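You operate a simulated robot arm through the tools that you are given. There is no shell and no other tool.

The job below is to be done with a simulated robot arm. You get a single attempt, and the scene is never put back.

Task
Wind 5 metres evenly on the white-hub spool in the winder.
Fine: quick nut tight, start hooked and counter zeroed before you press start; other settings stay.
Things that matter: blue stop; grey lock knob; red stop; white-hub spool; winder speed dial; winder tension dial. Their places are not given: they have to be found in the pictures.

Only the result counts: the job must be done as asked and must still hold three seconds after the hand-in. Knocking over, shifting, dropping, spilling or breaking anything else fails it.

Robot
A 7-joint arm with a two-finger parallel gripper, fixed in place. Base frame: the origin is on the floor under the middle of its stand, x ahead of it, y to its left, z up; the work surface is at about z = 800. Readings come in mm, rad, newtons and seconds.
It reaches about 1479 mm from its shoulder. Its first joint turns from -2.897 to 2.897 rad. Payload 4.4 kg.
Tool frame: the origin (TCP) lies between the finger pads and is the grasp point; the fingertips stand 23 mm ahead of it; z points along the fingers, y is the line along which they close. Largest opening 94 mm; finger width 38, thickness 10; the body of the gripper, 54 by 96 mm, starts 39 mm behind the TCP.
Orientation is told as [roll, pitch, yaw] about the base's x, y, z axes, in that order, counted from this pose: with the fingers straight down and closing along the base's y, the tool's x points along the base's -x, its y along +y and its z along -z.

Tools
- The arm moves only by the tool servo_tool. Its argument "steps" is a list that holds one entry, the list of rows, each a list of 7 numbers: the turn, a rotation vector about the tool's x, y, z in units of 120 degrees (1.0 is 120 degrees), then the shift along the tool's x, y, z in units of 500 mm (1.0 is 500 mm), then the closure in counts, from 0 (fully open) to 255 (shut). In form: [[[rx, ry, rz, x, y, z, gripper], ...]]. A call has 1 to 20 rows; each row is the pose to reach, as a shift and turn from the pose commanded when the call began, along the tool's axes at that moment. A call with a number of a shift or a turn outside -1 to 1 is refused whole. Rows are played at 5 a second. More than 50 mm and 0.15 rad between two rows, or a gripper value outside its range, and nothing of the call is played. Where a pose cannot be reached the arm comes as near as it can. A force on the tool above 60 N (or 10 N above the force at the start of the call, whichever is more), or a blocked arm, ends the call early, and 0.2 s more pass. Each finger travels about 72 mm/s and halts on what it meets, pressing with about 31 N; the grip force reading is that of the motor and also rises with nothing between the fingers. The clock runs only during rows and for 0.2 s after the last one: add rows that repeat a pose to give the fingers time. It gives the time, the measured TCP pose, the force on the tool (base axes), the opening and the grip force at its end, in the units of the frame above (readings bear some noise), with the torque about the TCP (base axes, N m) and any sound that the robot's microphone picked up.
- Cameras (640 x 400 px; columns grow to the right, rows downward): "scene" is fixed at [217.7, 499.9, 1605.9]; the picture's right is [-0.45, -0.89, 0.00], its down [-0.61, 0.31, -0.73] and it looks along [0.65, -0.33, -0.68] (base axes); focal length 253 px, centre (320, 200). "wrist" rides on the gripper at [86, 16, -74] in the tool frame; the picture's right is [-0.18, 0.98, 0.00], its down [-0.58, -0.11, -0.81] and it looks along [-0.79, -0.15, 0.59] (tool axes); focal length 243 px, centre (320, 200).
- capture(camera): a new picture of that camera. The clock stands still meanwhile.
- point_at(camera, pixels): for up to 12 pixels [column, row] of the newest picture of that camera ("zoom" is the newest enlarged one), the place [x, y, z] in the base frame of the surface seen there, good to about 2 mm, but the place of the scene camera against the robot may be out by one fixed shift of up to 12 mm in any direction. The clock stands still meanwhile.
- close_up(camera, box): a new picture of the part [left, top, right, bottom] of that camera's present view, enlarged. The clock stands still meanwhile.
- job_done(): hands the job in; it is judged then, once.

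Leave the gripper open and the arm clear of the work at the hand-in unless told otherwise.

The tools are called after ">>>" as a command line: name --argument value ..., lists and objects as JSON in quotes. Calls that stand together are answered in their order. servo_tool: Moves the arm, as the interface text tells. Its arguments: {"type":"object","properties":{"steps":{"type":"array","items":{"type":"array","items":{"type":"array","items":{"type":"number"}}}}},"required":["steps"]} The other tools are called the same way: capture (camera) takes a picture; point_at (camera, pixels) gives the place of the surface under pixels of a picture; close_up (camera, box) takes an enlarged picture of a part of a camera's view; job_done () hands the job in.

At the start:

```text
clock: 0.0
ee_pos: [758.8, 261.4, 1378.8]
tool_rot: [0.0, -0.001, 0.001]
ft_force: [0.4, 0.5, -0.7]
ft_torque: [0.01, 0.0, 0.0]
width: 93.8
finger_force: 0.0
```

scene: 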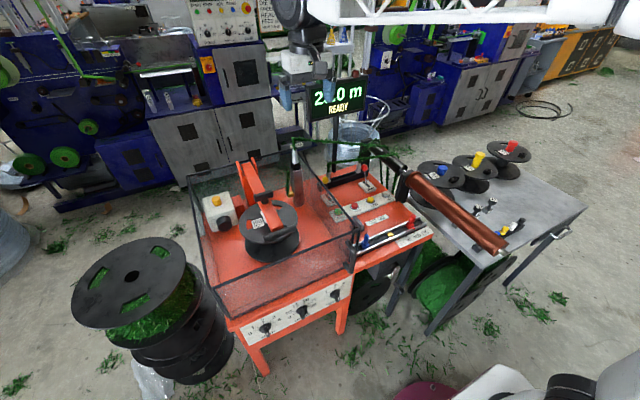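
wrist: 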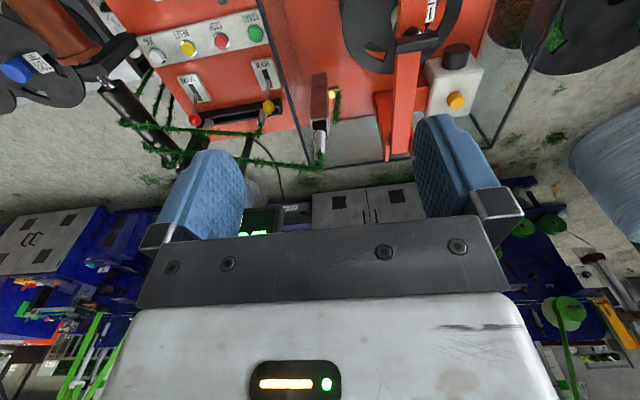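

I see an orange winder with a spool inside a clear guard, a button panel, a display reading "2?.0 m READY", and three spools on a grey table at the right. I'll look at each part closely first.

>>> close_up --camera "scene" --box '[180, 130, 360, 260]'

>>> close_up --camera "scene" --box '[300, 150, 440, 260]'

>>> close_up --camera "scene" --box '[220, 260, 380, 360]'

>>> close_up --camera "scene" --box '[400, 120, 600, 260]'

>>> close_up --camera "scene" --box '[180, 0, 380, 140]'

```text
3.08 times, centred on (270, 195) of scene
```

zoom: 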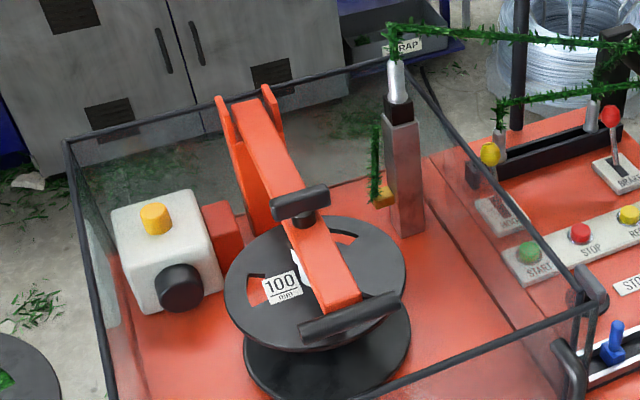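

```text
3.64 times, centred on (370, 205) of scene
```

zoom: 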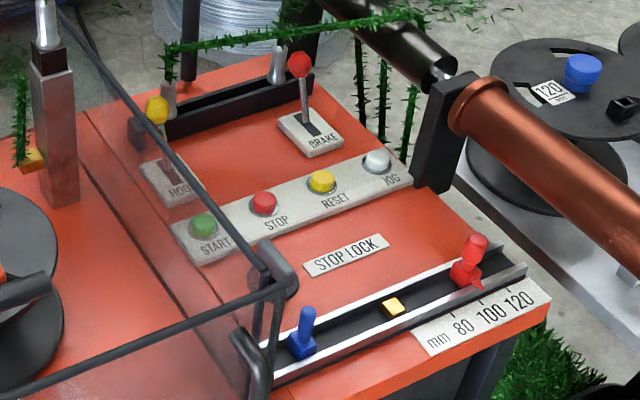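

```text
4.00 times, centred on (300, 310) of scene
```

zoom: 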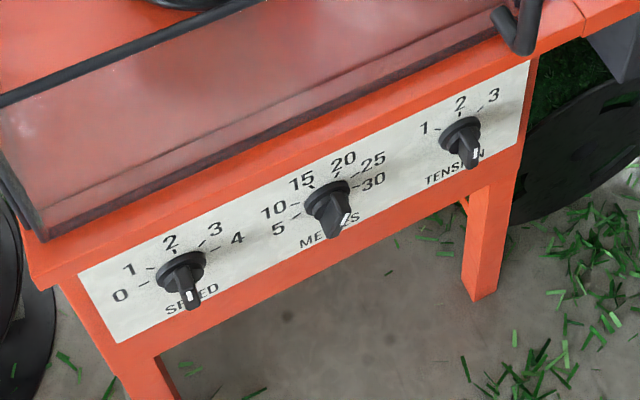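

```text
2.86 times, centred on (500, 190) of scene
```

zoom: 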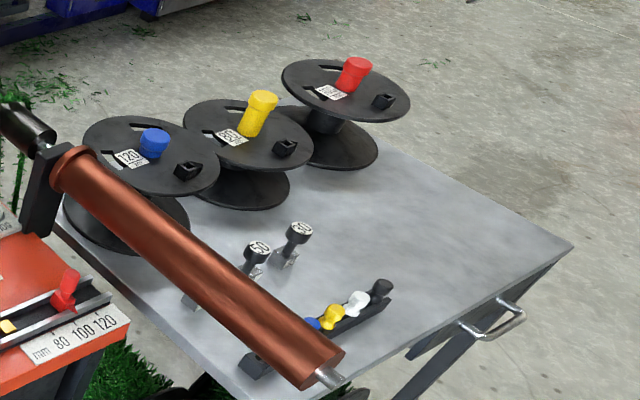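

```text
2.86 times, centred on (280, 70) of scene
```

zoom: 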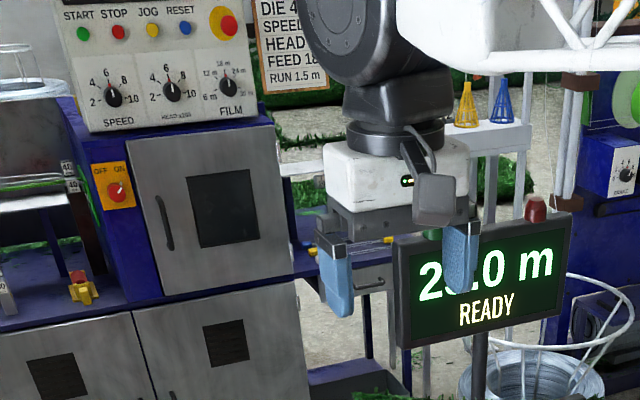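

The close-ups show SPEED / METRES / TENSION dials on the front, a START/STOP/RESET/JOG panel, and blue and red stops on a rail with a mm scale reading 80/100/120. The spool in the winder is labelled 100 mm. Next I'll zoom in tighter on the dials, the stop rail and the signs.

>>> close_up --camera "scene" --box '[240, 310, 290, 345]'

>>> close_up --camera "scene" --box '[280, 290, 330, 325]'

>>> close_up --camera "scene" --box '[315, 275, 365, 310]'

>>> close_up --camera "scene" --box '[345, 200, 435, 260]'

>>> close_up --camera "scene" --box '[300, 70, 380, 120]'

>>> close_up --camera "scene" --box '[230, 160, 310, 260]'

>>> close_up --camera "scene" --box '[0, 0, 300, 130]'

>>> close_up --camera "wrist" --box '[120, 0, 340, 170]'

```text
11.43 times, centred on (265, 328) of scene
```

zoom: 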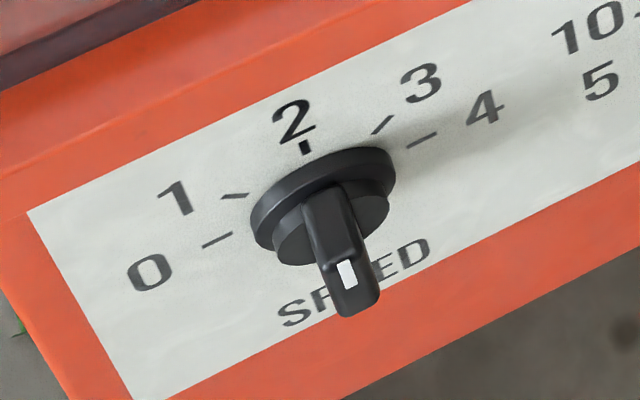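

```text
11.43 times, centred on (305, 308) of scene
```

zoom: 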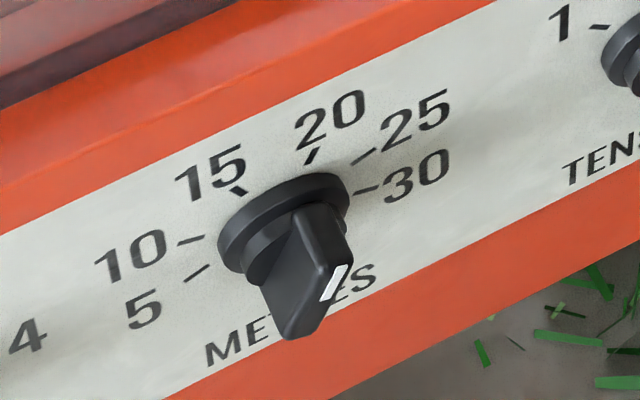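

```text
11.43 times, centred on (340, 292) of scene
```

zoom: 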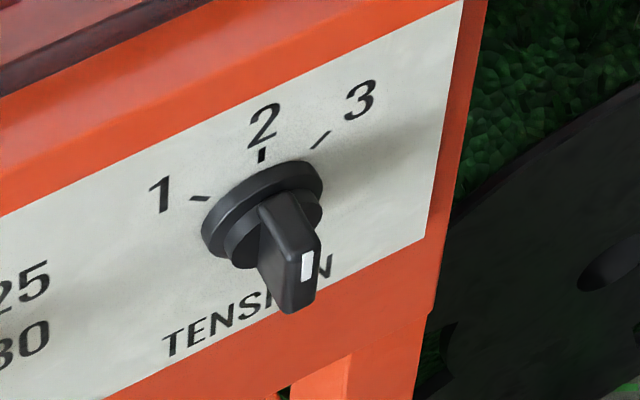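

```text
6.67 times, centred on (390, 230) of scene
```

zoom: 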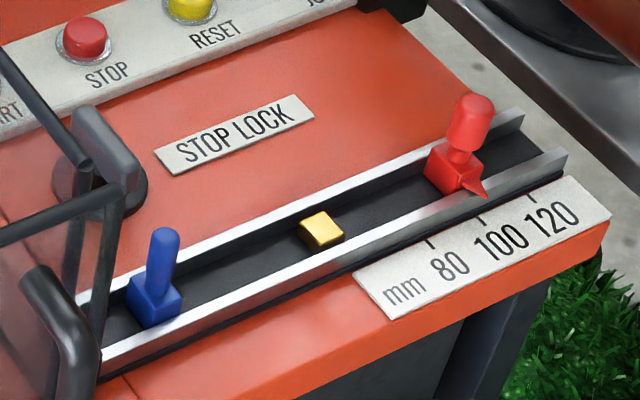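

```text
8.00 times, centred on (340, 95) of scene
```

zoom: 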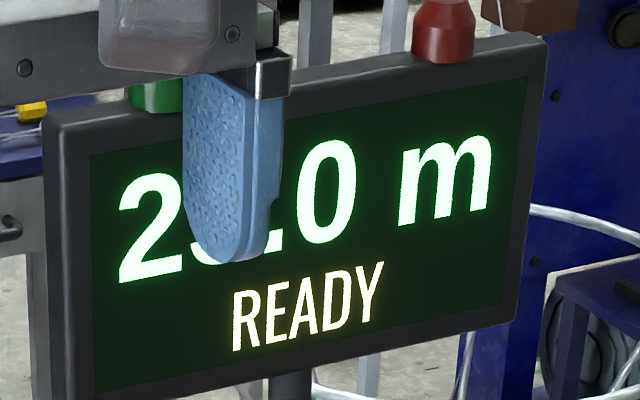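

```text
4.00 times, centred on (270, 210) of scene
```

zoom: 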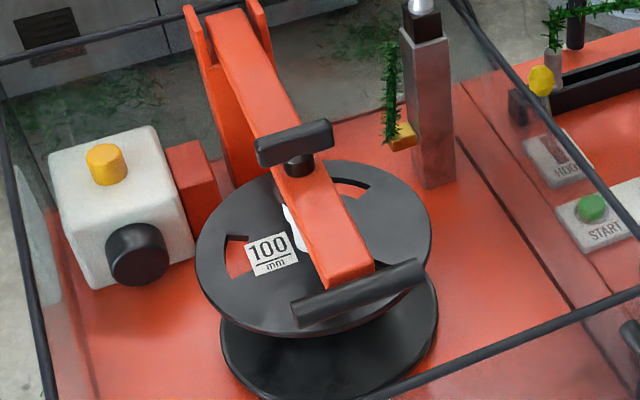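

```text
2.13 times, centred on (150, 65) of scene
```

zoom: 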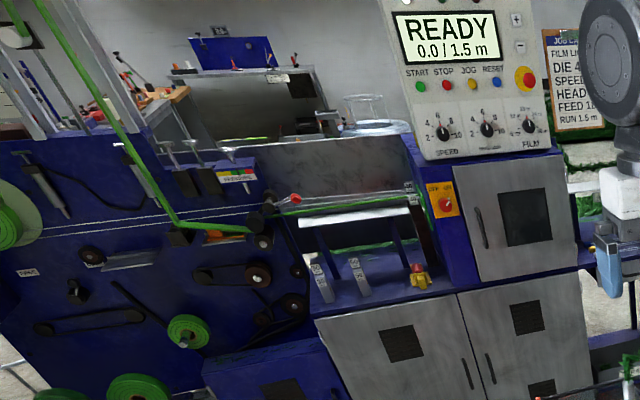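

```text
2.35 times, centred on (230, 85) of wrist
```

zoom: 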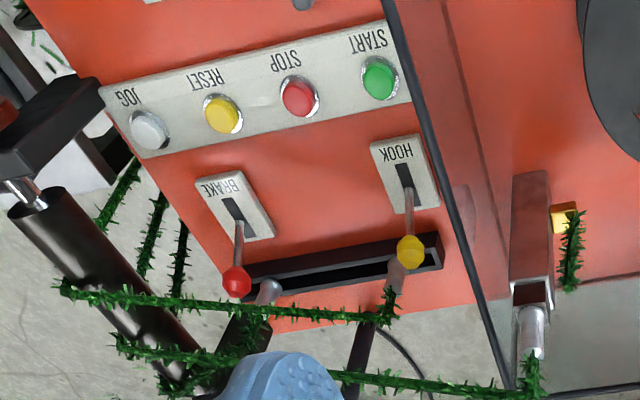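

The display reads 2?.0 m READY, partly hidden behind the finger. The red stop's pointer is near 100. I'll measure the places of the main parts with point_at.

>>> capture --camera "scene"

>>> point_at --camera "scene" --pixels '[[265, 328], [304, 312], [342, 294], [369, 232], [416, 218], [394, 234], [358, 222], [337, 211], [355, 206], [371, 200], [387, 193], [255, 245]]'

>>> point_at --camera "scene" --pixels '[[212, 200], [224, 222], [270, 190], [272, 232], [270, 215], [295, 150], [342, 185], [370, 168], [190, 180], [232, 318], [351, 278], [430, 235]]'

```text
taken
```

scene: 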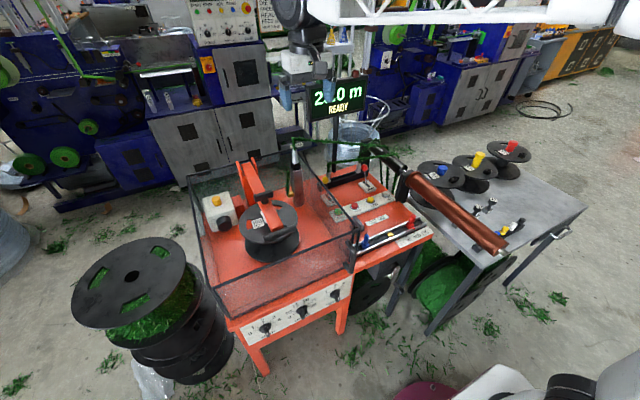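

```text
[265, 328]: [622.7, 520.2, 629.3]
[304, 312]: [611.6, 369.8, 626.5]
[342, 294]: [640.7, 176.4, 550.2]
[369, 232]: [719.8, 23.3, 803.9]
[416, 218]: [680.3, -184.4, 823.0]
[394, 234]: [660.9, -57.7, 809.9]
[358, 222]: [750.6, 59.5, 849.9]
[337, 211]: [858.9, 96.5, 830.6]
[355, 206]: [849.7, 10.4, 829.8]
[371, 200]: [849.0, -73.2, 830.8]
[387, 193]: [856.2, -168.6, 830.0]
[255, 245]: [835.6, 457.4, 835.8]
```

```text
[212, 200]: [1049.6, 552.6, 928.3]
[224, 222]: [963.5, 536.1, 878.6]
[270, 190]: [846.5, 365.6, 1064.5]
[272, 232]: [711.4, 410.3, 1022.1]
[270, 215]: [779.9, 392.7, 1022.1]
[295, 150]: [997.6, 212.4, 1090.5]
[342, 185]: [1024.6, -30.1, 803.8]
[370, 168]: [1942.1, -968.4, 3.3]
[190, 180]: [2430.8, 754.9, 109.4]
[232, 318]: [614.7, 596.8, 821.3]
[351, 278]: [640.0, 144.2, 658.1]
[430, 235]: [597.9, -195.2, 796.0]
```

The front panel faces the robot at x≈640 and the machine top is at z≈800–830. The gripper hides part of the display, and the dials are seen too obliquely. I'll move the arm back and to the left (TCP to about 406, 464, 1276) so the wrist camera looks down on the spool and the scene camera gets a clear view of the display.

>>> servo_tool --steps '[[[0, 0, 0, 0.0706, 0.0406, 0.0206, 0], [0, 0, 0, 0.1412, 0.0812, 0.0412, 0], [0, 0, 0, 0.2118, 0.1218, 0.0618, 0], [0, 0, 0, 0.2824, 0.1624, 0.0824, 0], [0, 0, 0, 0.353, 0.203, 0.103, 0], [0, 0, 0, 0.4236, 0.2436, 0.1236, 0], [0, 0, 0, 0.4942, 0.2842, 0.1442, 0], [0, 0, 0, 0.5648, 0.3248, 0.1648, 0], [0, 0, 0, 0.6354, 0.3654, 0.1854, 0], [0, 0, 0, 0.706, 0.406, 0.206, 0], [0, 0, 0, 0.706, 0.406, 0.206, 0]]]'

>>> capture --camera "wrist"

>>> capture --camera "scene"

```text
clock: 2.4
ee_pos: [404.1, 465.3, 1274.0]
tool_rot: [0.001, 0.001, -0.001]
ft_force: [0.4, 0.3, 0.3]
ft_torque: [0.0, -0.03, -0.04]
width: 94.1
finger_force: 0.1
```

```text
taken
```

wrist: 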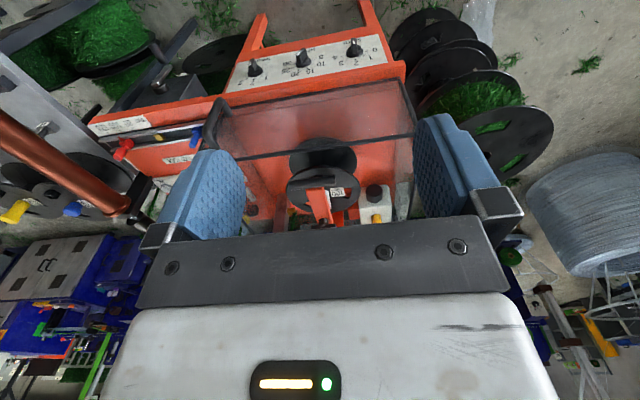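

```text
taken
```

scene: 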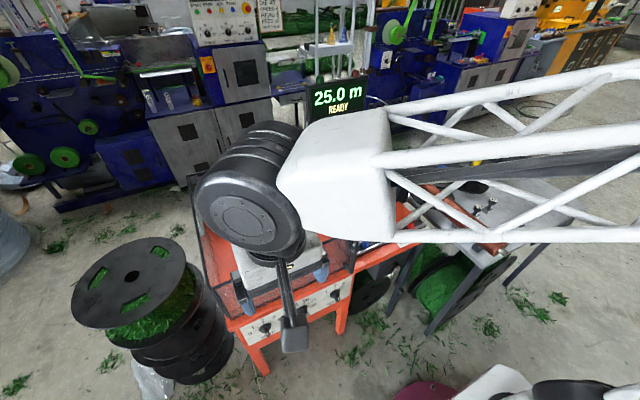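

The display now reads 25.0 m READY in full. I'll zoom the wrist view on the dials and the spool.

>>> close_up --camera "wrist" --box '[220, 20, 420, 110]'

>>> close_up --camera "wrist" --box '[240, 120, 420, 232]'

>>> close_up --camera "wrist" --box '[80, 30, 240, 220]'

>>> close_up --camera "scene" --box '[260, 0, 380, 120]'

```text
3.20 times, centred on (320, 65) of wrist
```

zoom: 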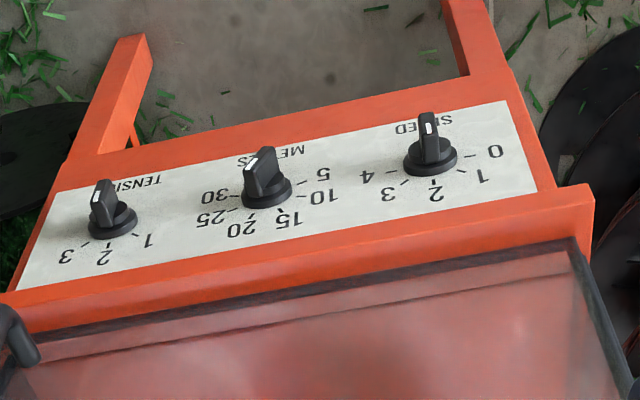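

```text
3.56 times, centred on (330, 176) of wrist
```

zoom: 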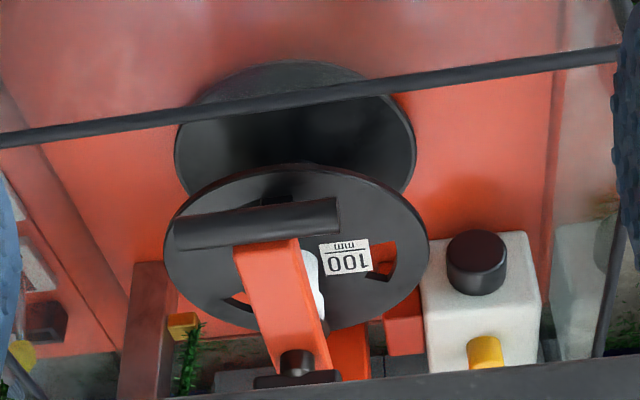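

```text
2.11 times, centred on (160, 125) of wrist
```

zoom: 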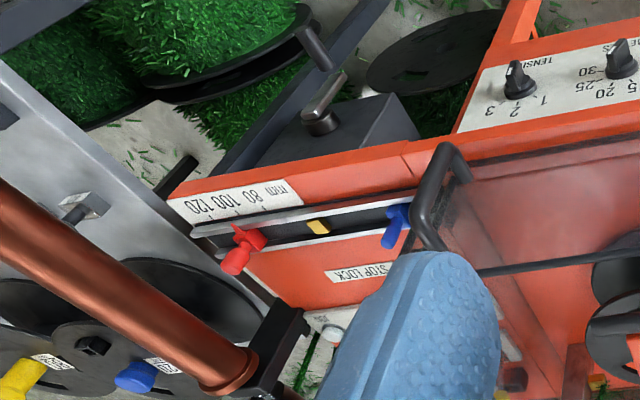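

```text
3.33 times, centred on (320, 60) of scene
```

zoom: 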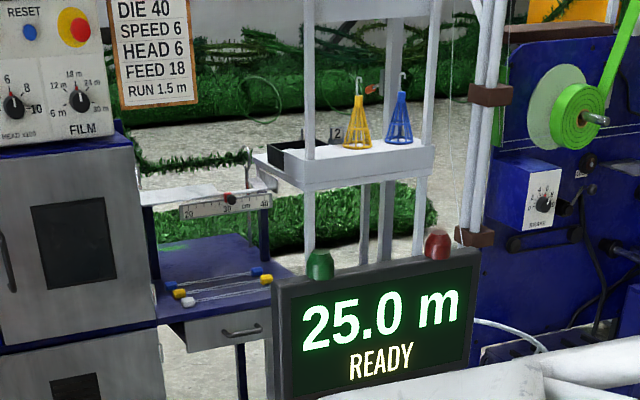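

The dials appear upside down at the top of the wrist view and are still seen obliquely. I'll lower the arm in free air in front of the machine (x≈360, at least 240 mm clear of the panel), tilting the tool by 20° so the camera faces the dials.

>>> servo_tool --steps '[[[0, 0, 0, 0.01, -0.01, 0.085, 0], [0, 0, 0, 0.02, -0.02, 0.17, 0], [0, 0, 0, 0.03, -0.03, 0.255, 0], [0, 0, 0, 0.04, -0.04, 0.34, 0], [0, 0, 0, 0.05, -0.05, 0.425, 0], [0, 0, 0, 0.06, -0.06, 0.51, 0], [0, 0, 0, 0.07, -0.07, 0.595, 0], [0, 0, 0, 0.08, -0.08, 0.68, 0], [0, -0.056, 0, 0.085, -0.09, 0.76, 0], [0, -0.112, 0, 0.09, -0.1, 0.84, 0], [0, -0.1667, 0, 0.096, -0.12, 0.92, 0], [0, -0.1667, 0, 0.096, -0.122, 0.99, 0], [0, -0.1667, 0, 0.096, -0.122, 0.99, 0]]]'

>>> capture --camera "wrist"

>>> capture --camera "scene"

```text
clock: 5.2
ee_pos: [357.1, 403.1, 780.8]
tool_rot: [-0.001, -0.35, 0.0]
ft_force: [0.7, 0.7, -0.3]
ft_torque: [0.01, 0.02, -0.01]
width: 93.9
finger_force: 0.2
```

```text
taken
```

wrist: 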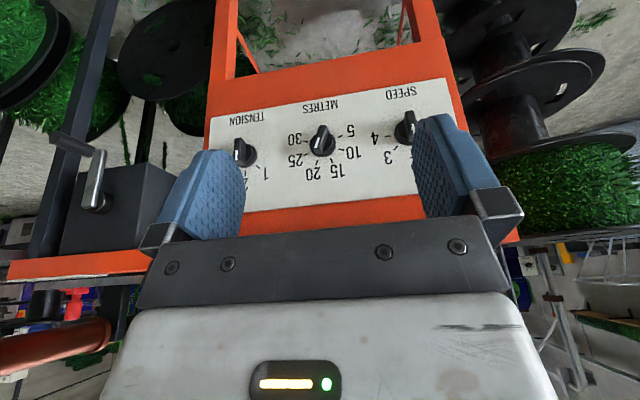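

```text
taken
```

scene: 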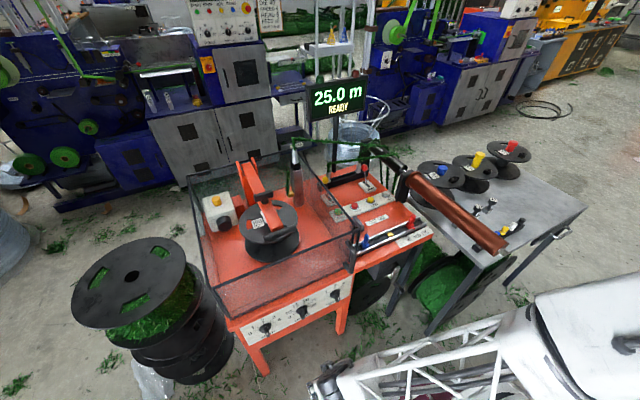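

Now I have a clear front view of the dials, plus a grey lever on a dark box under the table to the right, at wrist pixel (95,185). I'll zoom in on each.

>>> close_up --camera "wrist" --box '[205, 80, 465, 200]'

>>> close_up --camera "wrist" --box '[290, 95, 370, 185]'

>>> close_up --camera "wrist" --box '[0, 100, 200, 280]'

>>> close_up --camera "scene" --box '[340, 180, 450, 270]'

>>> close_up --camera "scene" --box '[280, 60, 420, 200]'

```text
2.46 times, centred on (335, 140) of wrist
```

zoom: 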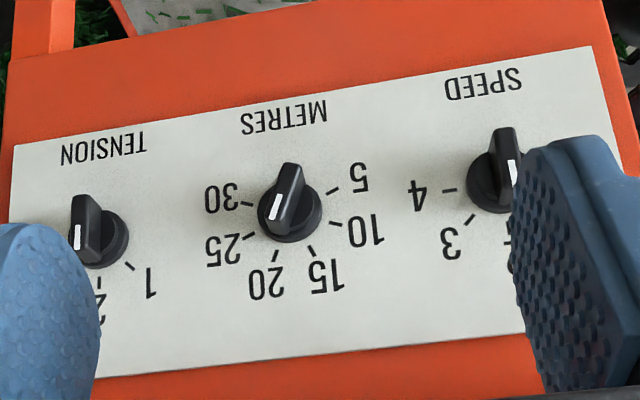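

```text
4.44 times, centred on (330, 140) of wrist
```

zoom: 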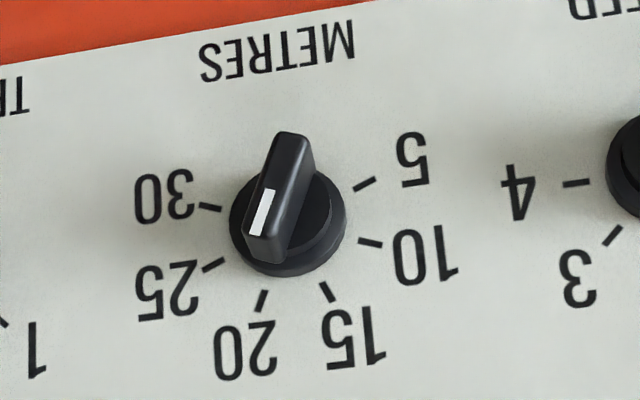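

```text
2.22 times, centred on (100, 190) of wrist
```

zoom: 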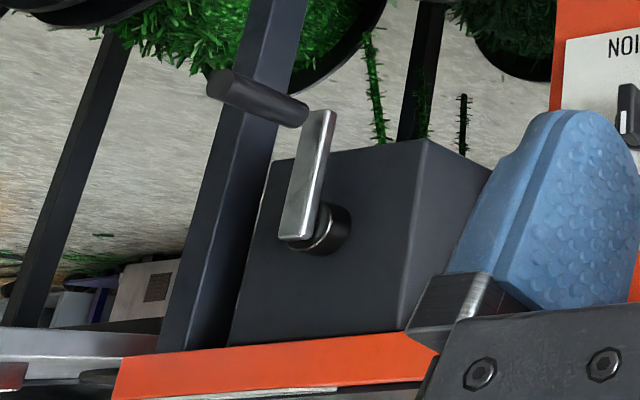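

```text
4.44 times, centred on (395, 225) of scene
```

zoom: 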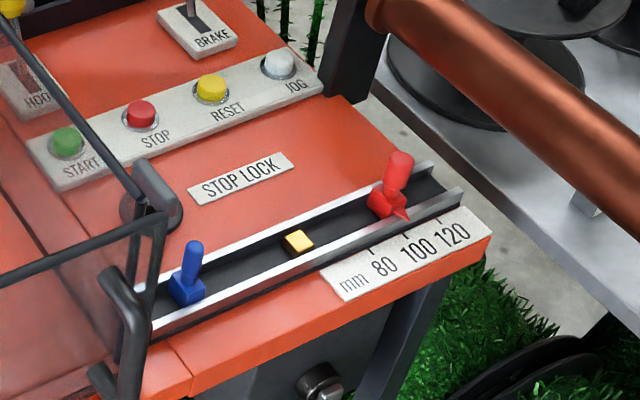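

```text
2.86 times, centred on (350, 130) of scene
```

zoom: 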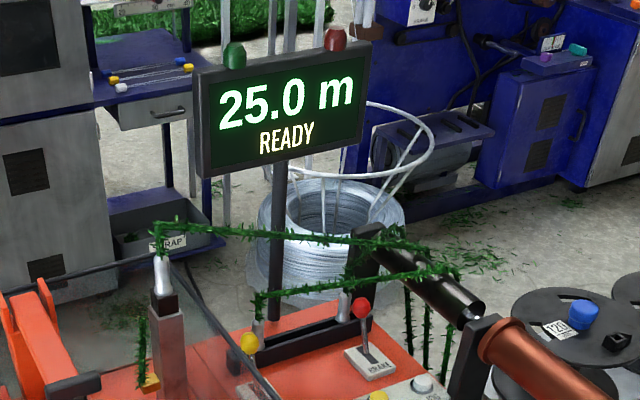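

The METRES mark points at about 20, while TENSION and SPEED point at about 2. Now I'll measure the stop rail: the stops' bases, the red pointer tip, the ticks, the yellow block, the grey knob and the guard handle.

>>> close_up --camera "scene" --box '[345, 195, 435, 260]'

>>> point_at --camera "zoom" --pixels '[[487, 232], [430, 275], [482, 254], [534, 233], [160, 270], [150, 325], [320, 260], [472, 140], [450, 200], [95, 165], [115, 190], [45, 320]]'

```text
6.15 times, centred on (390, 228) of scene
```

zoom: 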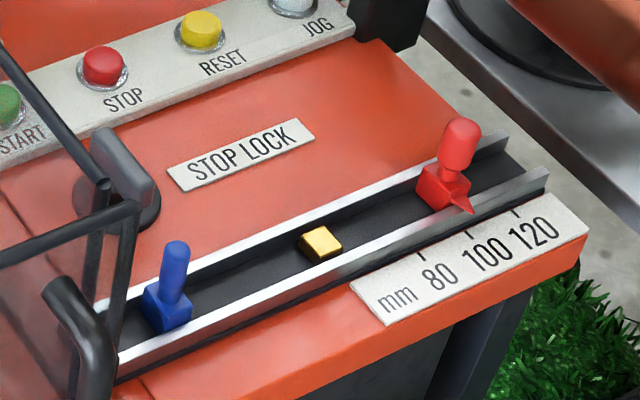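

```text
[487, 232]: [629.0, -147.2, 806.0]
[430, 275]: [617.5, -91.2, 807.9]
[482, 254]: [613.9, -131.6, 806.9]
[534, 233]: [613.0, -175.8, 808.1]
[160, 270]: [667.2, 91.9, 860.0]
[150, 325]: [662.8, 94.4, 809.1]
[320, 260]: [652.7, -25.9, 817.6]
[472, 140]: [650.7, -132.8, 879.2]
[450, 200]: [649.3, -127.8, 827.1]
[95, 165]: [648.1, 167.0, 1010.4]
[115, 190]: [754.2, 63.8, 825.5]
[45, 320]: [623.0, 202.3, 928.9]
```

I'll refine these readings: the tick marks, the red pointer tip and the blue base, and where the guard sits relative to them.

>>> point_at --camera "zoom" --pixels '[[421, 256], [469, 236], [517, 213], [470, 211], [447, 180], [445, 200], [162, 295], [185, 305], [322, 240], [135, 150], [110, 140], [100, 205]]'

>>> close_up --camera "scene" --box '[395, 205, 435, 230]'

>>> close_up --camera "scene" --box '[345, 205, 385, 230]'

>>> close_up --camera "scene" --box '[245, 185, 305, 260]'

>>> close_up --camera "scene" --box '[190, 180, 250, 250]'

```text
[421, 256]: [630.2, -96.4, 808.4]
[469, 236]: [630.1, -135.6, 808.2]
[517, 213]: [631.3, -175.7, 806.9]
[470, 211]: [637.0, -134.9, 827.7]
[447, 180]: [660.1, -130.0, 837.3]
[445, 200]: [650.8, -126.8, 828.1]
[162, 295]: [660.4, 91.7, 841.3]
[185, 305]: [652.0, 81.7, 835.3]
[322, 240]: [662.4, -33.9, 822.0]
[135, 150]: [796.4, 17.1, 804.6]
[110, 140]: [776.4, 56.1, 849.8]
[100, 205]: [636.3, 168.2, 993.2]
```

```text
16.00 times, centred on (415, 218) of scene
```

zoom: 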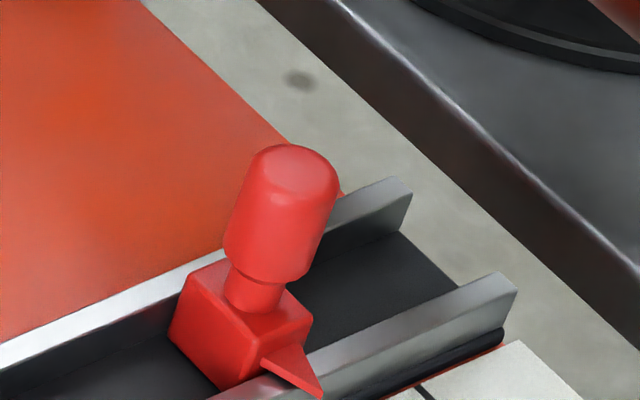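

```text
16.00 times, centred on (365, 218) of scene
```

zoom: 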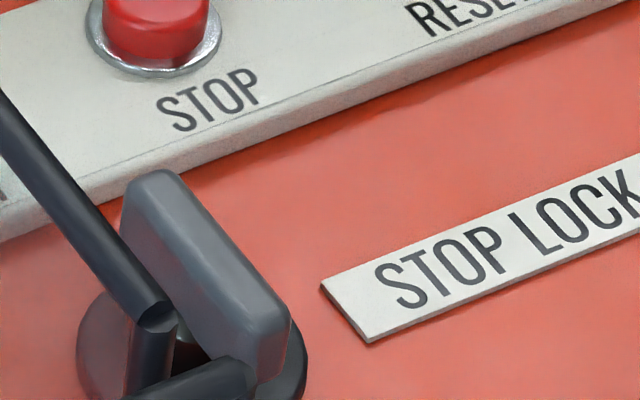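

```text
5.33 times, centred on (275, 222) of scene
```

zoom: 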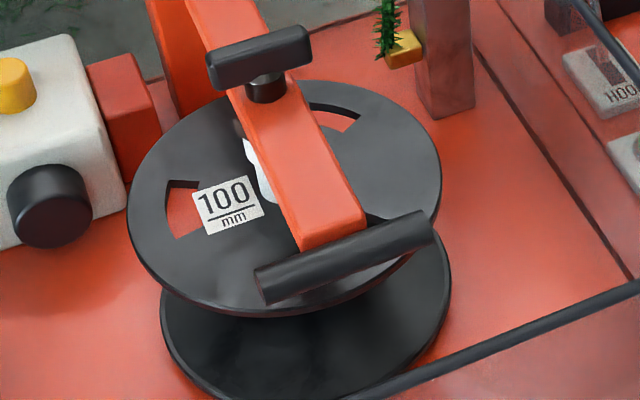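

```text
5.71 times, centred on (220, 215) of scene
```

zoom: 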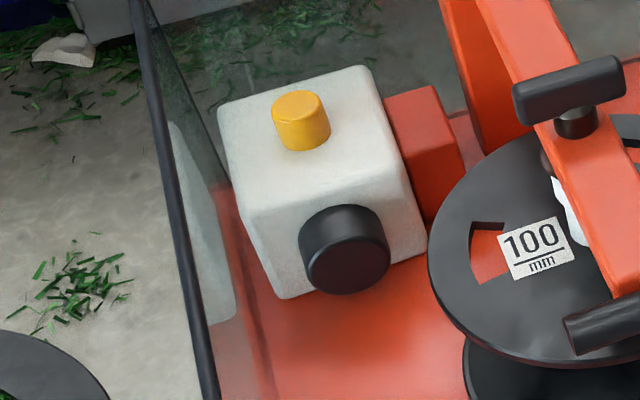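

The ticks are at y = −96, −136 and −176 (2 mm of rail per mm), and the red tip is at −135, so red is set at 100. I'll measure the spool flange, the T-shaped nut on the orange arm and the handles.

>>> close_up --camera "scene" --box '[230, 155, 310, 265]'

>>> point_at --camera "scene" --pixels '[[240, 226], [298, 220], [276, 204], [265, 240], [285, 240], [268, 193], [266, 203], [254, 165], [284, 232], [274, 220], [240, 168], [300, 193]]'

>>> point_at --camera "scene" --pixels '[[218, 204], [226, 222], [216, 197], [190, 178], [296, 140], [356, 245], [217, 317], [358, 225], [354, 240], [328, 182], [366, 165], [336, 100]]'

```text
3.64 times, centred on (270, 210) of scene
```

zoom: 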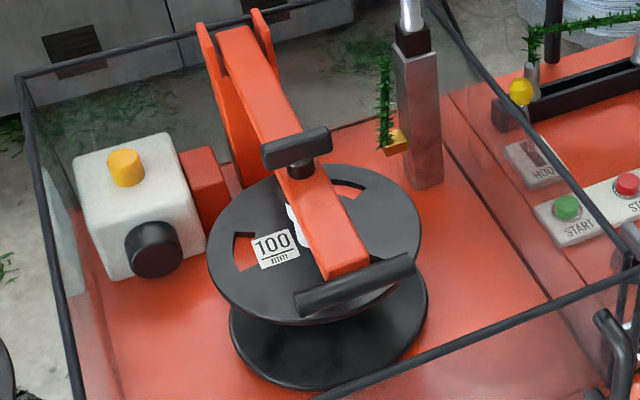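

```text
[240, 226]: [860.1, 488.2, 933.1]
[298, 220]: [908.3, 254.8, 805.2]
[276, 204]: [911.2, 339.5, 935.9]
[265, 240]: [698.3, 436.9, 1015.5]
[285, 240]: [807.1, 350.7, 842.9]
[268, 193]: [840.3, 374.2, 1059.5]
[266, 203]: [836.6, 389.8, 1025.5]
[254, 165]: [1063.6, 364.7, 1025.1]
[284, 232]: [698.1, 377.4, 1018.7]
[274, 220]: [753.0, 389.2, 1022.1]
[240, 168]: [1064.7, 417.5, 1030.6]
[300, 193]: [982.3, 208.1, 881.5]
```

```text
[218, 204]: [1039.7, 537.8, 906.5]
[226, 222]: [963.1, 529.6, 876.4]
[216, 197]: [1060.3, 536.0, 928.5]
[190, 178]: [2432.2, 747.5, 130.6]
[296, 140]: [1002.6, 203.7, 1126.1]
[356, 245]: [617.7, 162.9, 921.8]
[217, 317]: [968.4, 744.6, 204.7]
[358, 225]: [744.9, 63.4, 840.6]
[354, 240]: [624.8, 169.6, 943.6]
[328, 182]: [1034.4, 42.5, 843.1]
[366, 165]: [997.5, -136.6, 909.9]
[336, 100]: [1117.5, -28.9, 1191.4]
```

The T-shaped nut sits over the spool axis at about (840, 373, 1060). I'll get precise dial positions from the wrist camera, which has no fixed shift.

>>> point_at --camera "wrist" --pixels '[[318, 140], [326, 140], [322, 150], [245, 150], [408, 125], [260, 120], [318, 105], [440, 80], [95, 150], [92, 205], [340, 128], [311, 148]]'

>>> close_up --camera "wrist" --box '[300, 115, 345, 165]'

```text
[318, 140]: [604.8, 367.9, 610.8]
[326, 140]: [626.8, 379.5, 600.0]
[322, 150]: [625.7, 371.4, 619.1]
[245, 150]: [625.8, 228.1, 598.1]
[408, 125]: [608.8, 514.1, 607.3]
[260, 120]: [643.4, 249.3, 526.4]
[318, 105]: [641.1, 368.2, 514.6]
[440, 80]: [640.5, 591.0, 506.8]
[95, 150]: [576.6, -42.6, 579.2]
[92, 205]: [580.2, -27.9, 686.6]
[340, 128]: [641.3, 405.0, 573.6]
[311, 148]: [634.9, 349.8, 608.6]
```

```text
8.00 times, centred on (322, 140) of wrist
```

zoom: 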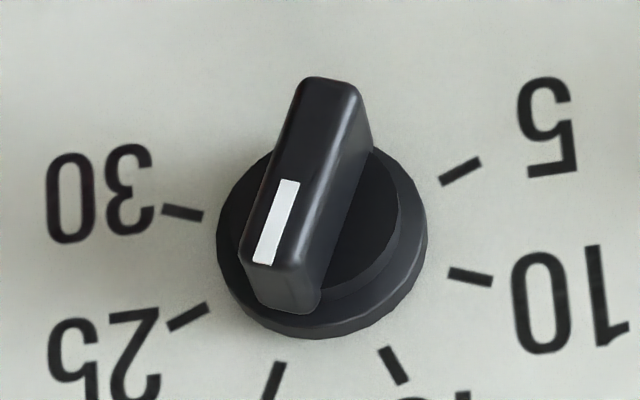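

I'll measure the tick positions and the bar's ends in this enlarged picture to get the exact angles.

>>> point_at --camera "zoom" --pixels '[[184, 213], [188, 316], [275, 378], [394, 365], [471, 277], [461, 170], [332, 85], [265, 260], [290, 185], [275, 222], [390, 250], [255, 180]]'

>>> close_up --camera "wrist" --box '[225, 125, 265, 185]'

>>> close_up --camera "wrist" --box '[385, 95, 425, 155]'

```text
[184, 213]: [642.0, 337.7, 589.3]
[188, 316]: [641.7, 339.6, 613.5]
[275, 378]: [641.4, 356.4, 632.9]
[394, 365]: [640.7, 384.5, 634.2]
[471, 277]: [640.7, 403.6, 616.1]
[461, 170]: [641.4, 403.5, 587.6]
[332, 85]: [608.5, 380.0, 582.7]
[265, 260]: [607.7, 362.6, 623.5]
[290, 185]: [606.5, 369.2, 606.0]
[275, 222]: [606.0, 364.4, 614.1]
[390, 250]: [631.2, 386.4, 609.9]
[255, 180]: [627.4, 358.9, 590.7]
```

```text
6.67 times, centred on (245, 155) of wrist
```

zoom: 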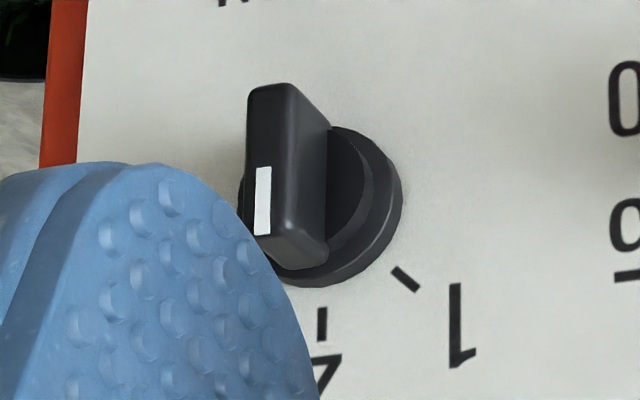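

```text
6.67 times, centred on (405, 125) of wrist
```

zoom: 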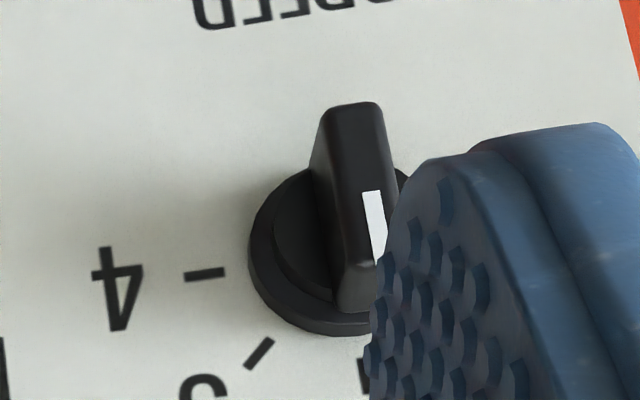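

The METRES dial centre is (641, 371, 602). The ticks are 44° apart, and the bar points at +23°, which is exactly 20. So the display's 25.0 is a leftover count, RESET is needed, and METRES has to go to 5 (132° counter-clockwise). Before touching anything I'll inspect the rest: raise the arm, then look at the buttons, levers and stops.

>>> servo_tool --steps '[[[0, 0, 0, -0.028, 0, -0.077, 0], [0, 0, 0, -0.056, 0, -0.154, 0], [0, 0, 0, -0.084, 0, -0.232, 0], [0, 0, 0, -0.112, 0, -0.309, 0], [0, 0, 0, -0.14, 0, -0.386, 0], [0, 0, 0, -0.169, 0, -0.463, 0], [0, 0.05, 0, -0.197, 0, -0.541, 0], [0, 0.11, 0, -0.225, 0, -0.618, 0], [0, 0.1667, 0, -0.253, 0, -0.695, 0], [0, 0.1667, 0, -0.253, 0, -0.695, 0]]]'

```text
clock: 7.4
ee_pos: [358.7, 403.1, 1150.5]
tool_rot: [-0.001, 0.0, -0.001]
ft_force: [-0.3, -0.4, -0.7]
ft_torque: [-0.01, -0.03, 0.01]
width: 94.2
finger_force: 0.2
```

The arm is up at z=1150. Next I move diagonally to about (600, 59, 1110), above the stop/button area, for a look down.

>>> servo_tool --steps '[[[0, 0, 0, -0.0482, -0.0688, 0.008, 0], [0, 0, 0, -0.0964, -0.1376, 0.016, 0], [0, 0, 0, -0.1446, -0.2064, 0.024, 0], [0, 0, 0, -0.1928, -0.2752, 0.032, 0], [0, 0, 0, -0.241, -0.344, 0.04, 0], [0, 0, 0, -0.2892, -0.4128, 0.048, 0], [0, 0, 0, -0.3374, -0.4816, 0.056, 0], [0, 0, 0, -0.3856, -0.5504, 0.064, 0], [0, 0, 0, -0.4338, -0.6192, 0.072, 0], [0, 0, 0, -0.482, -0.688, 0.08, 0], [0, 0, 0, -0.482, -0.688, 0.08, 0]]]'

>>> capture --camera "wrist"

>>> close_up --camera "wrist" --box '[220, 0, 440, 130]'

>>> close_up --camera "wrist" --box '[220, 100, 440, 240]'

>>> close_up --camera "wrist" --box '[400, 0, 640, 200]'

>>> close_up --camera "wrist" --box '[0, 0, 240, 200]'

```text
clock: 9.8
ee_pos: [596.0, 57.6, 1110.7]
tool_rot: [0.002, 0.002, -0.002]
ft_force: [0.1, -0.8, 0.1]
ft_torque: [0.01, 0.03, 0.01]
width: 94.3
finger_force: 0.2
```

```text
taken
```

wrist: 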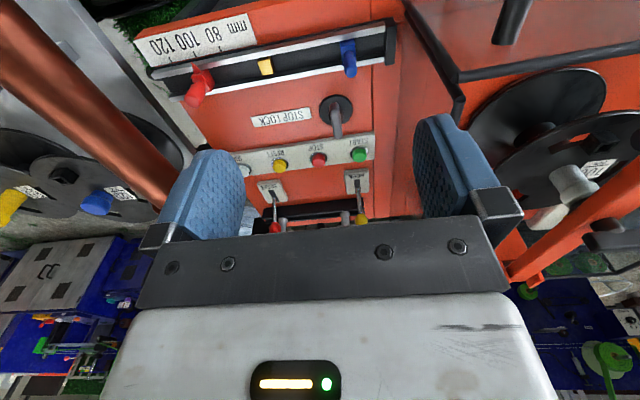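

```text
2.91 times, centred on (330, 65) of wrist
```

zoom: 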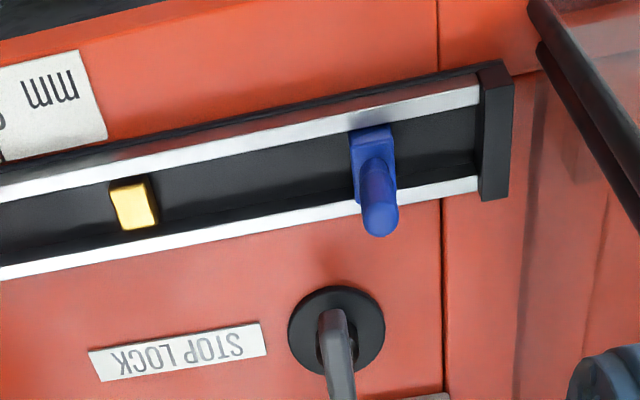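

```text
2.86 times, centred on (330, 170) of wrist
```

zoom: 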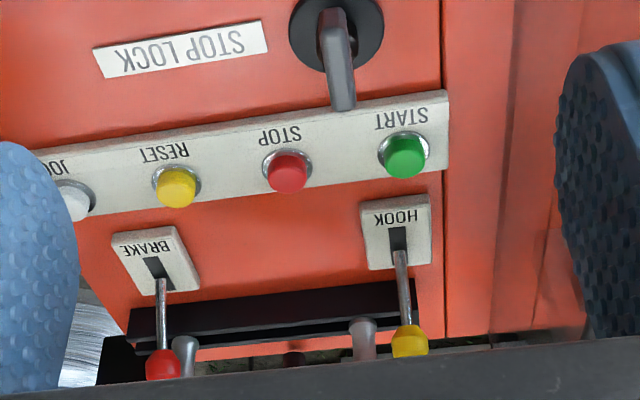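

```text
2.00 times, centred on (520, 100) of wrist
```

zoom: 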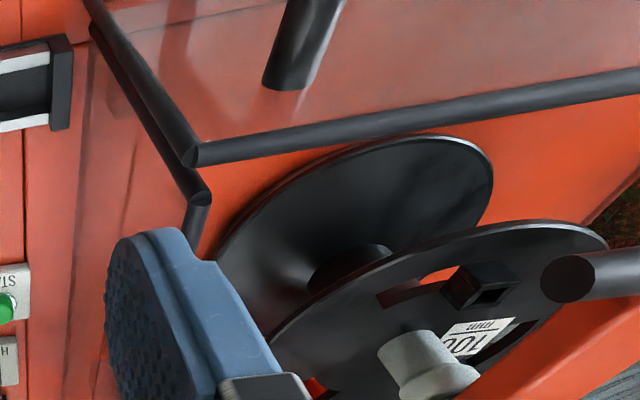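

```text
2.00 times, centred on (120, 100) of wrist
```

zoom: 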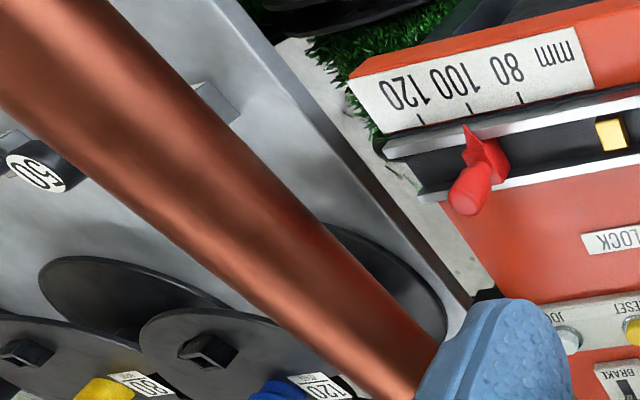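

I can see that the blue stop sits away from its end plate and the grey STOP LOCK knob is seated on its base. The HOOK and BRAKE levers have slots, and the spool has a white hub cap beside the orange arm. I'll measure these with the wrist camera.

>>> point_at --camera "wrist" --pixels '[[565, 175], [575, 187], [605, 140], [500, 165], [350, 50], [347, 72], [387, 45], [264, 68], [201, 88], [187, 65], [336, 105], [337, 130]]'

>>> point_at --camera "wrist" --pixels '[[358, 155], [319, 159], [280, 166], [245, 170], [361, 219], [275, 227], [356, 185], [271, 193], [458, 75], [460, 95], [506, 20], [610, 240]]'

>>> close_up --camera "wrist" --box '[150, 20, 230, 110]'

>>> close_up --camera "wrist" --box '[300, 70, 380, 170]'

```text
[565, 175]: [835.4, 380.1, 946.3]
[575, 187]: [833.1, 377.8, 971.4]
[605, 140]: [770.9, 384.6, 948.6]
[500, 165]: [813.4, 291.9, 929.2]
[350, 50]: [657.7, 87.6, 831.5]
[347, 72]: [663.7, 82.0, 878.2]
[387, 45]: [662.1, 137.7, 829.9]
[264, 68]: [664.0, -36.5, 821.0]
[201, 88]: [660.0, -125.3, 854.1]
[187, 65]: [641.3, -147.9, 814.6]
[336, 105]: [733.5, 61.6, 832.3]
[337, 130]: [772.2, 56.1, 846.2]
```

```text
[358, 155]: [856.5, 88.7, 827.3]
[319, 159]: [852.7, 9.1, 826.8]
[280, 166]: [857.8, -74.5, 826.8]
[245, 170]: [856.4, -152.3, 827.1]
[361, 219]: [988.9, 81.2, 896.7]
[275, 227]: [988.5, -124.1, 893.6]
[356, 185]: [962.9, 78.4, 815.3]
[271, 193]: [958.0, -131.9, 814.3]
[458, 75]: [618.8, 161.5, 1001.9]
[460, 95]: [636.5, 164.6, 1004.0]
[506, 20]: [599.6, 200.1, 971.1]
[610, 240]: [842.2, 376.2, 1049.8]
```

```text
4.44 times, centred on (190, 65) of wrist
```

zoom: 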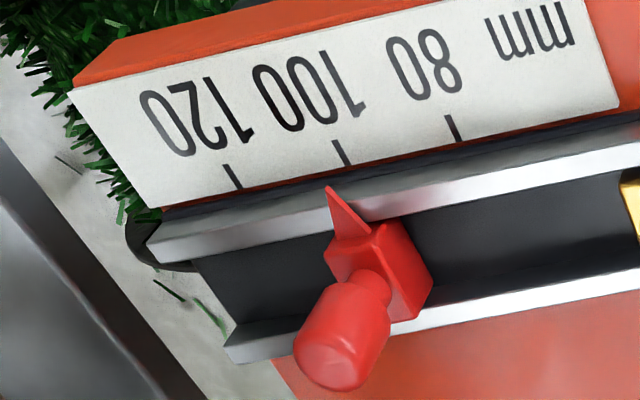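

```text
4.00 times, centred on (340, 120) of wrist
```

zoom: 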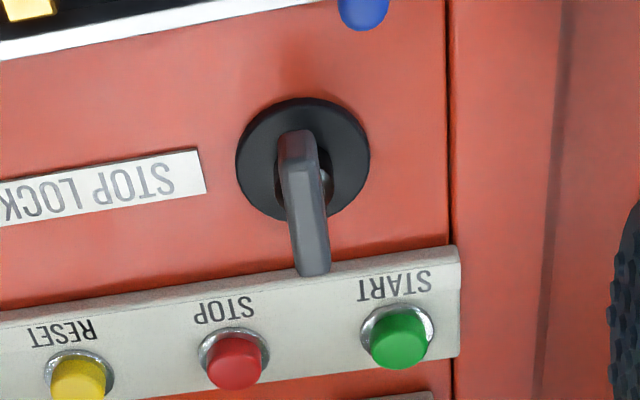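

The red pointer is at 100 and the yellow block is the carriage. Next I'll look at the hub, the T-nut and the white box from above the spool, keeping high (z≈1216).

>>> servo_tool --steps '[[[0, 0, 0, -0.0025, 0.079, -0.03, 0], [0, 0, 0, -0.005, 0.158, -0.06, 0], [0, 0, 0, -0.0075, 0.237, -0.09, 0], [0, 0, 0, -0.01, 0.316, -0.12, 0], [0, 0, 0, -0.0125, 0.395, -0.15, 0], [0, 0, 0, -0.015, 0.474, -0.18, 0], [0, 0, 0, -0.0175, 0.553, -0.2, 0], [0, 0, 0, -0.02, 0.632, -0.21, 0], [0, 0, 0, -0.02, 0.712, -0.21, 0], [0, 0, 0, -0.02, 0.712, -0.21, 0]]]'

>>> capture --camera "wrist"

>>> close_up --camera "wrist" --box '[240, 90, 430, 230]'

>>> close_up --camera "wrist" --box '[280, 150, 370, 230]'

```text
clock: 12.0
ee_pos: [607.5, 417.2, 1215.0]
tool_rot: [0.001, 0.0, 0.0]
ft_force: [-0.8, -0.9, -0.5]
ft_torque: [0.04, -0.02, -0.01]
width: 94.2
finger_force: 0.1
```

```text
taken
```

wrist: 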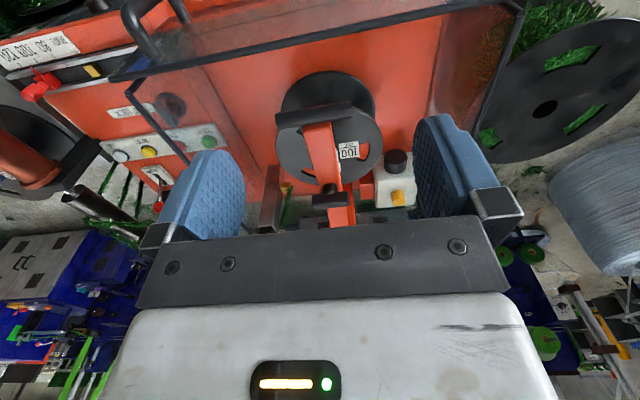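

```text
2.86 times, centred on (335, 160) of wrist
```

zoom: 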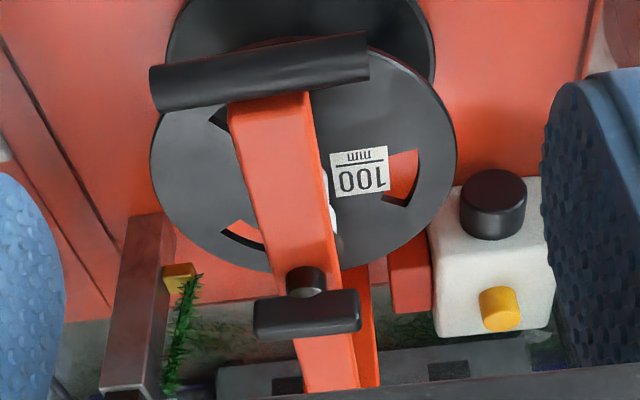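

```text
5.00 times, centred on (325, 190) of wrist
```

zoom: 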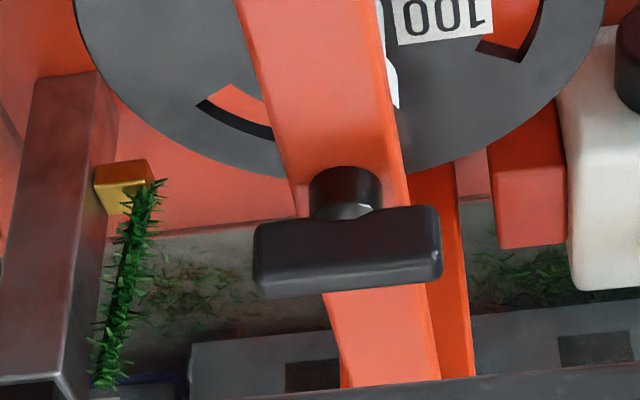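

I'll measure the T-nut, its collar, the arm surface and the white box parts.

>>> point_at --camera "zoom" --pixels '[[345, 250], [260, 250], [435, 240], [345, 185], [320, 215], [372, 208], [345, 150], [320, 100], [392, 100], [120, 180], [350, 330], [395, 30]]'

>>> close_up --camera "wrist" --box '[360, 140, 420, 215]'

>>> point_at --camera "wrist" --pixels '[[396, 160], [396, 150], [396, 198], [380, 180], [368, 165], [330, 105], [285, 118], [372, 112], [327, 85], [160, 110], [170, 105], [207, 142]]'

```text
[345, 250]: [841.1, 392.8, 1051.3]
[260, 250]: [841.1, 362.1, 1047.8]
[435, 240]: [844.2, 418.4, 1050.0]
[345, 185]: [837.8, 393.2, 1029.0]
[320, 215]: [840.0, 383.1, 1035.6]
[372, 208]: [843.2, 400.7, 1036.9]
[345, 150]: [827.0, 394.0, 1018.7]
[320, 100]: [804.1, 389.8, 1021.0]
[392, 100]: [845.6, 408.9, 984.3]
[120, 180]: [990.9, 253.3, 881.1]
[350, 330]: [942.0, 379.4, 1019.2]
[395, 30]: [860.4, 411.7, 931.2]
```

```text
5.33 times, centred on (390, 178) of wrist
```

zoom: 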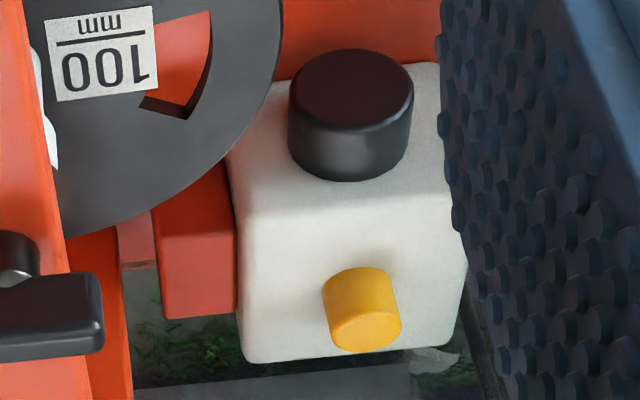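

```text
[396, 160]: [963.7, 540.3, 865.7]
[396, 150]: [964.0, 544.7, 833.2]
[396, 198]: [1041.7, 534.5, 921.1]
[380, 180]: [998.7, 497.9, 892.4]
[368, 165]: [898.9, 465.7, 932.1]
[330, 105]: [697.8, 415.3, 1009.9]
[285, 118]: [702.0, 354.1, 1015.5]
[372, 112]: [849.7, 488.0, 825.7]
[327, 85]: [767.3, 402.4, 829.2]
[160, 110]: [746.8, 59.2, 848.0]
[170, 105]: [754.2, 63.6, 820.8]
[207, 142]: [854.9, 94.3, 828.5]
```

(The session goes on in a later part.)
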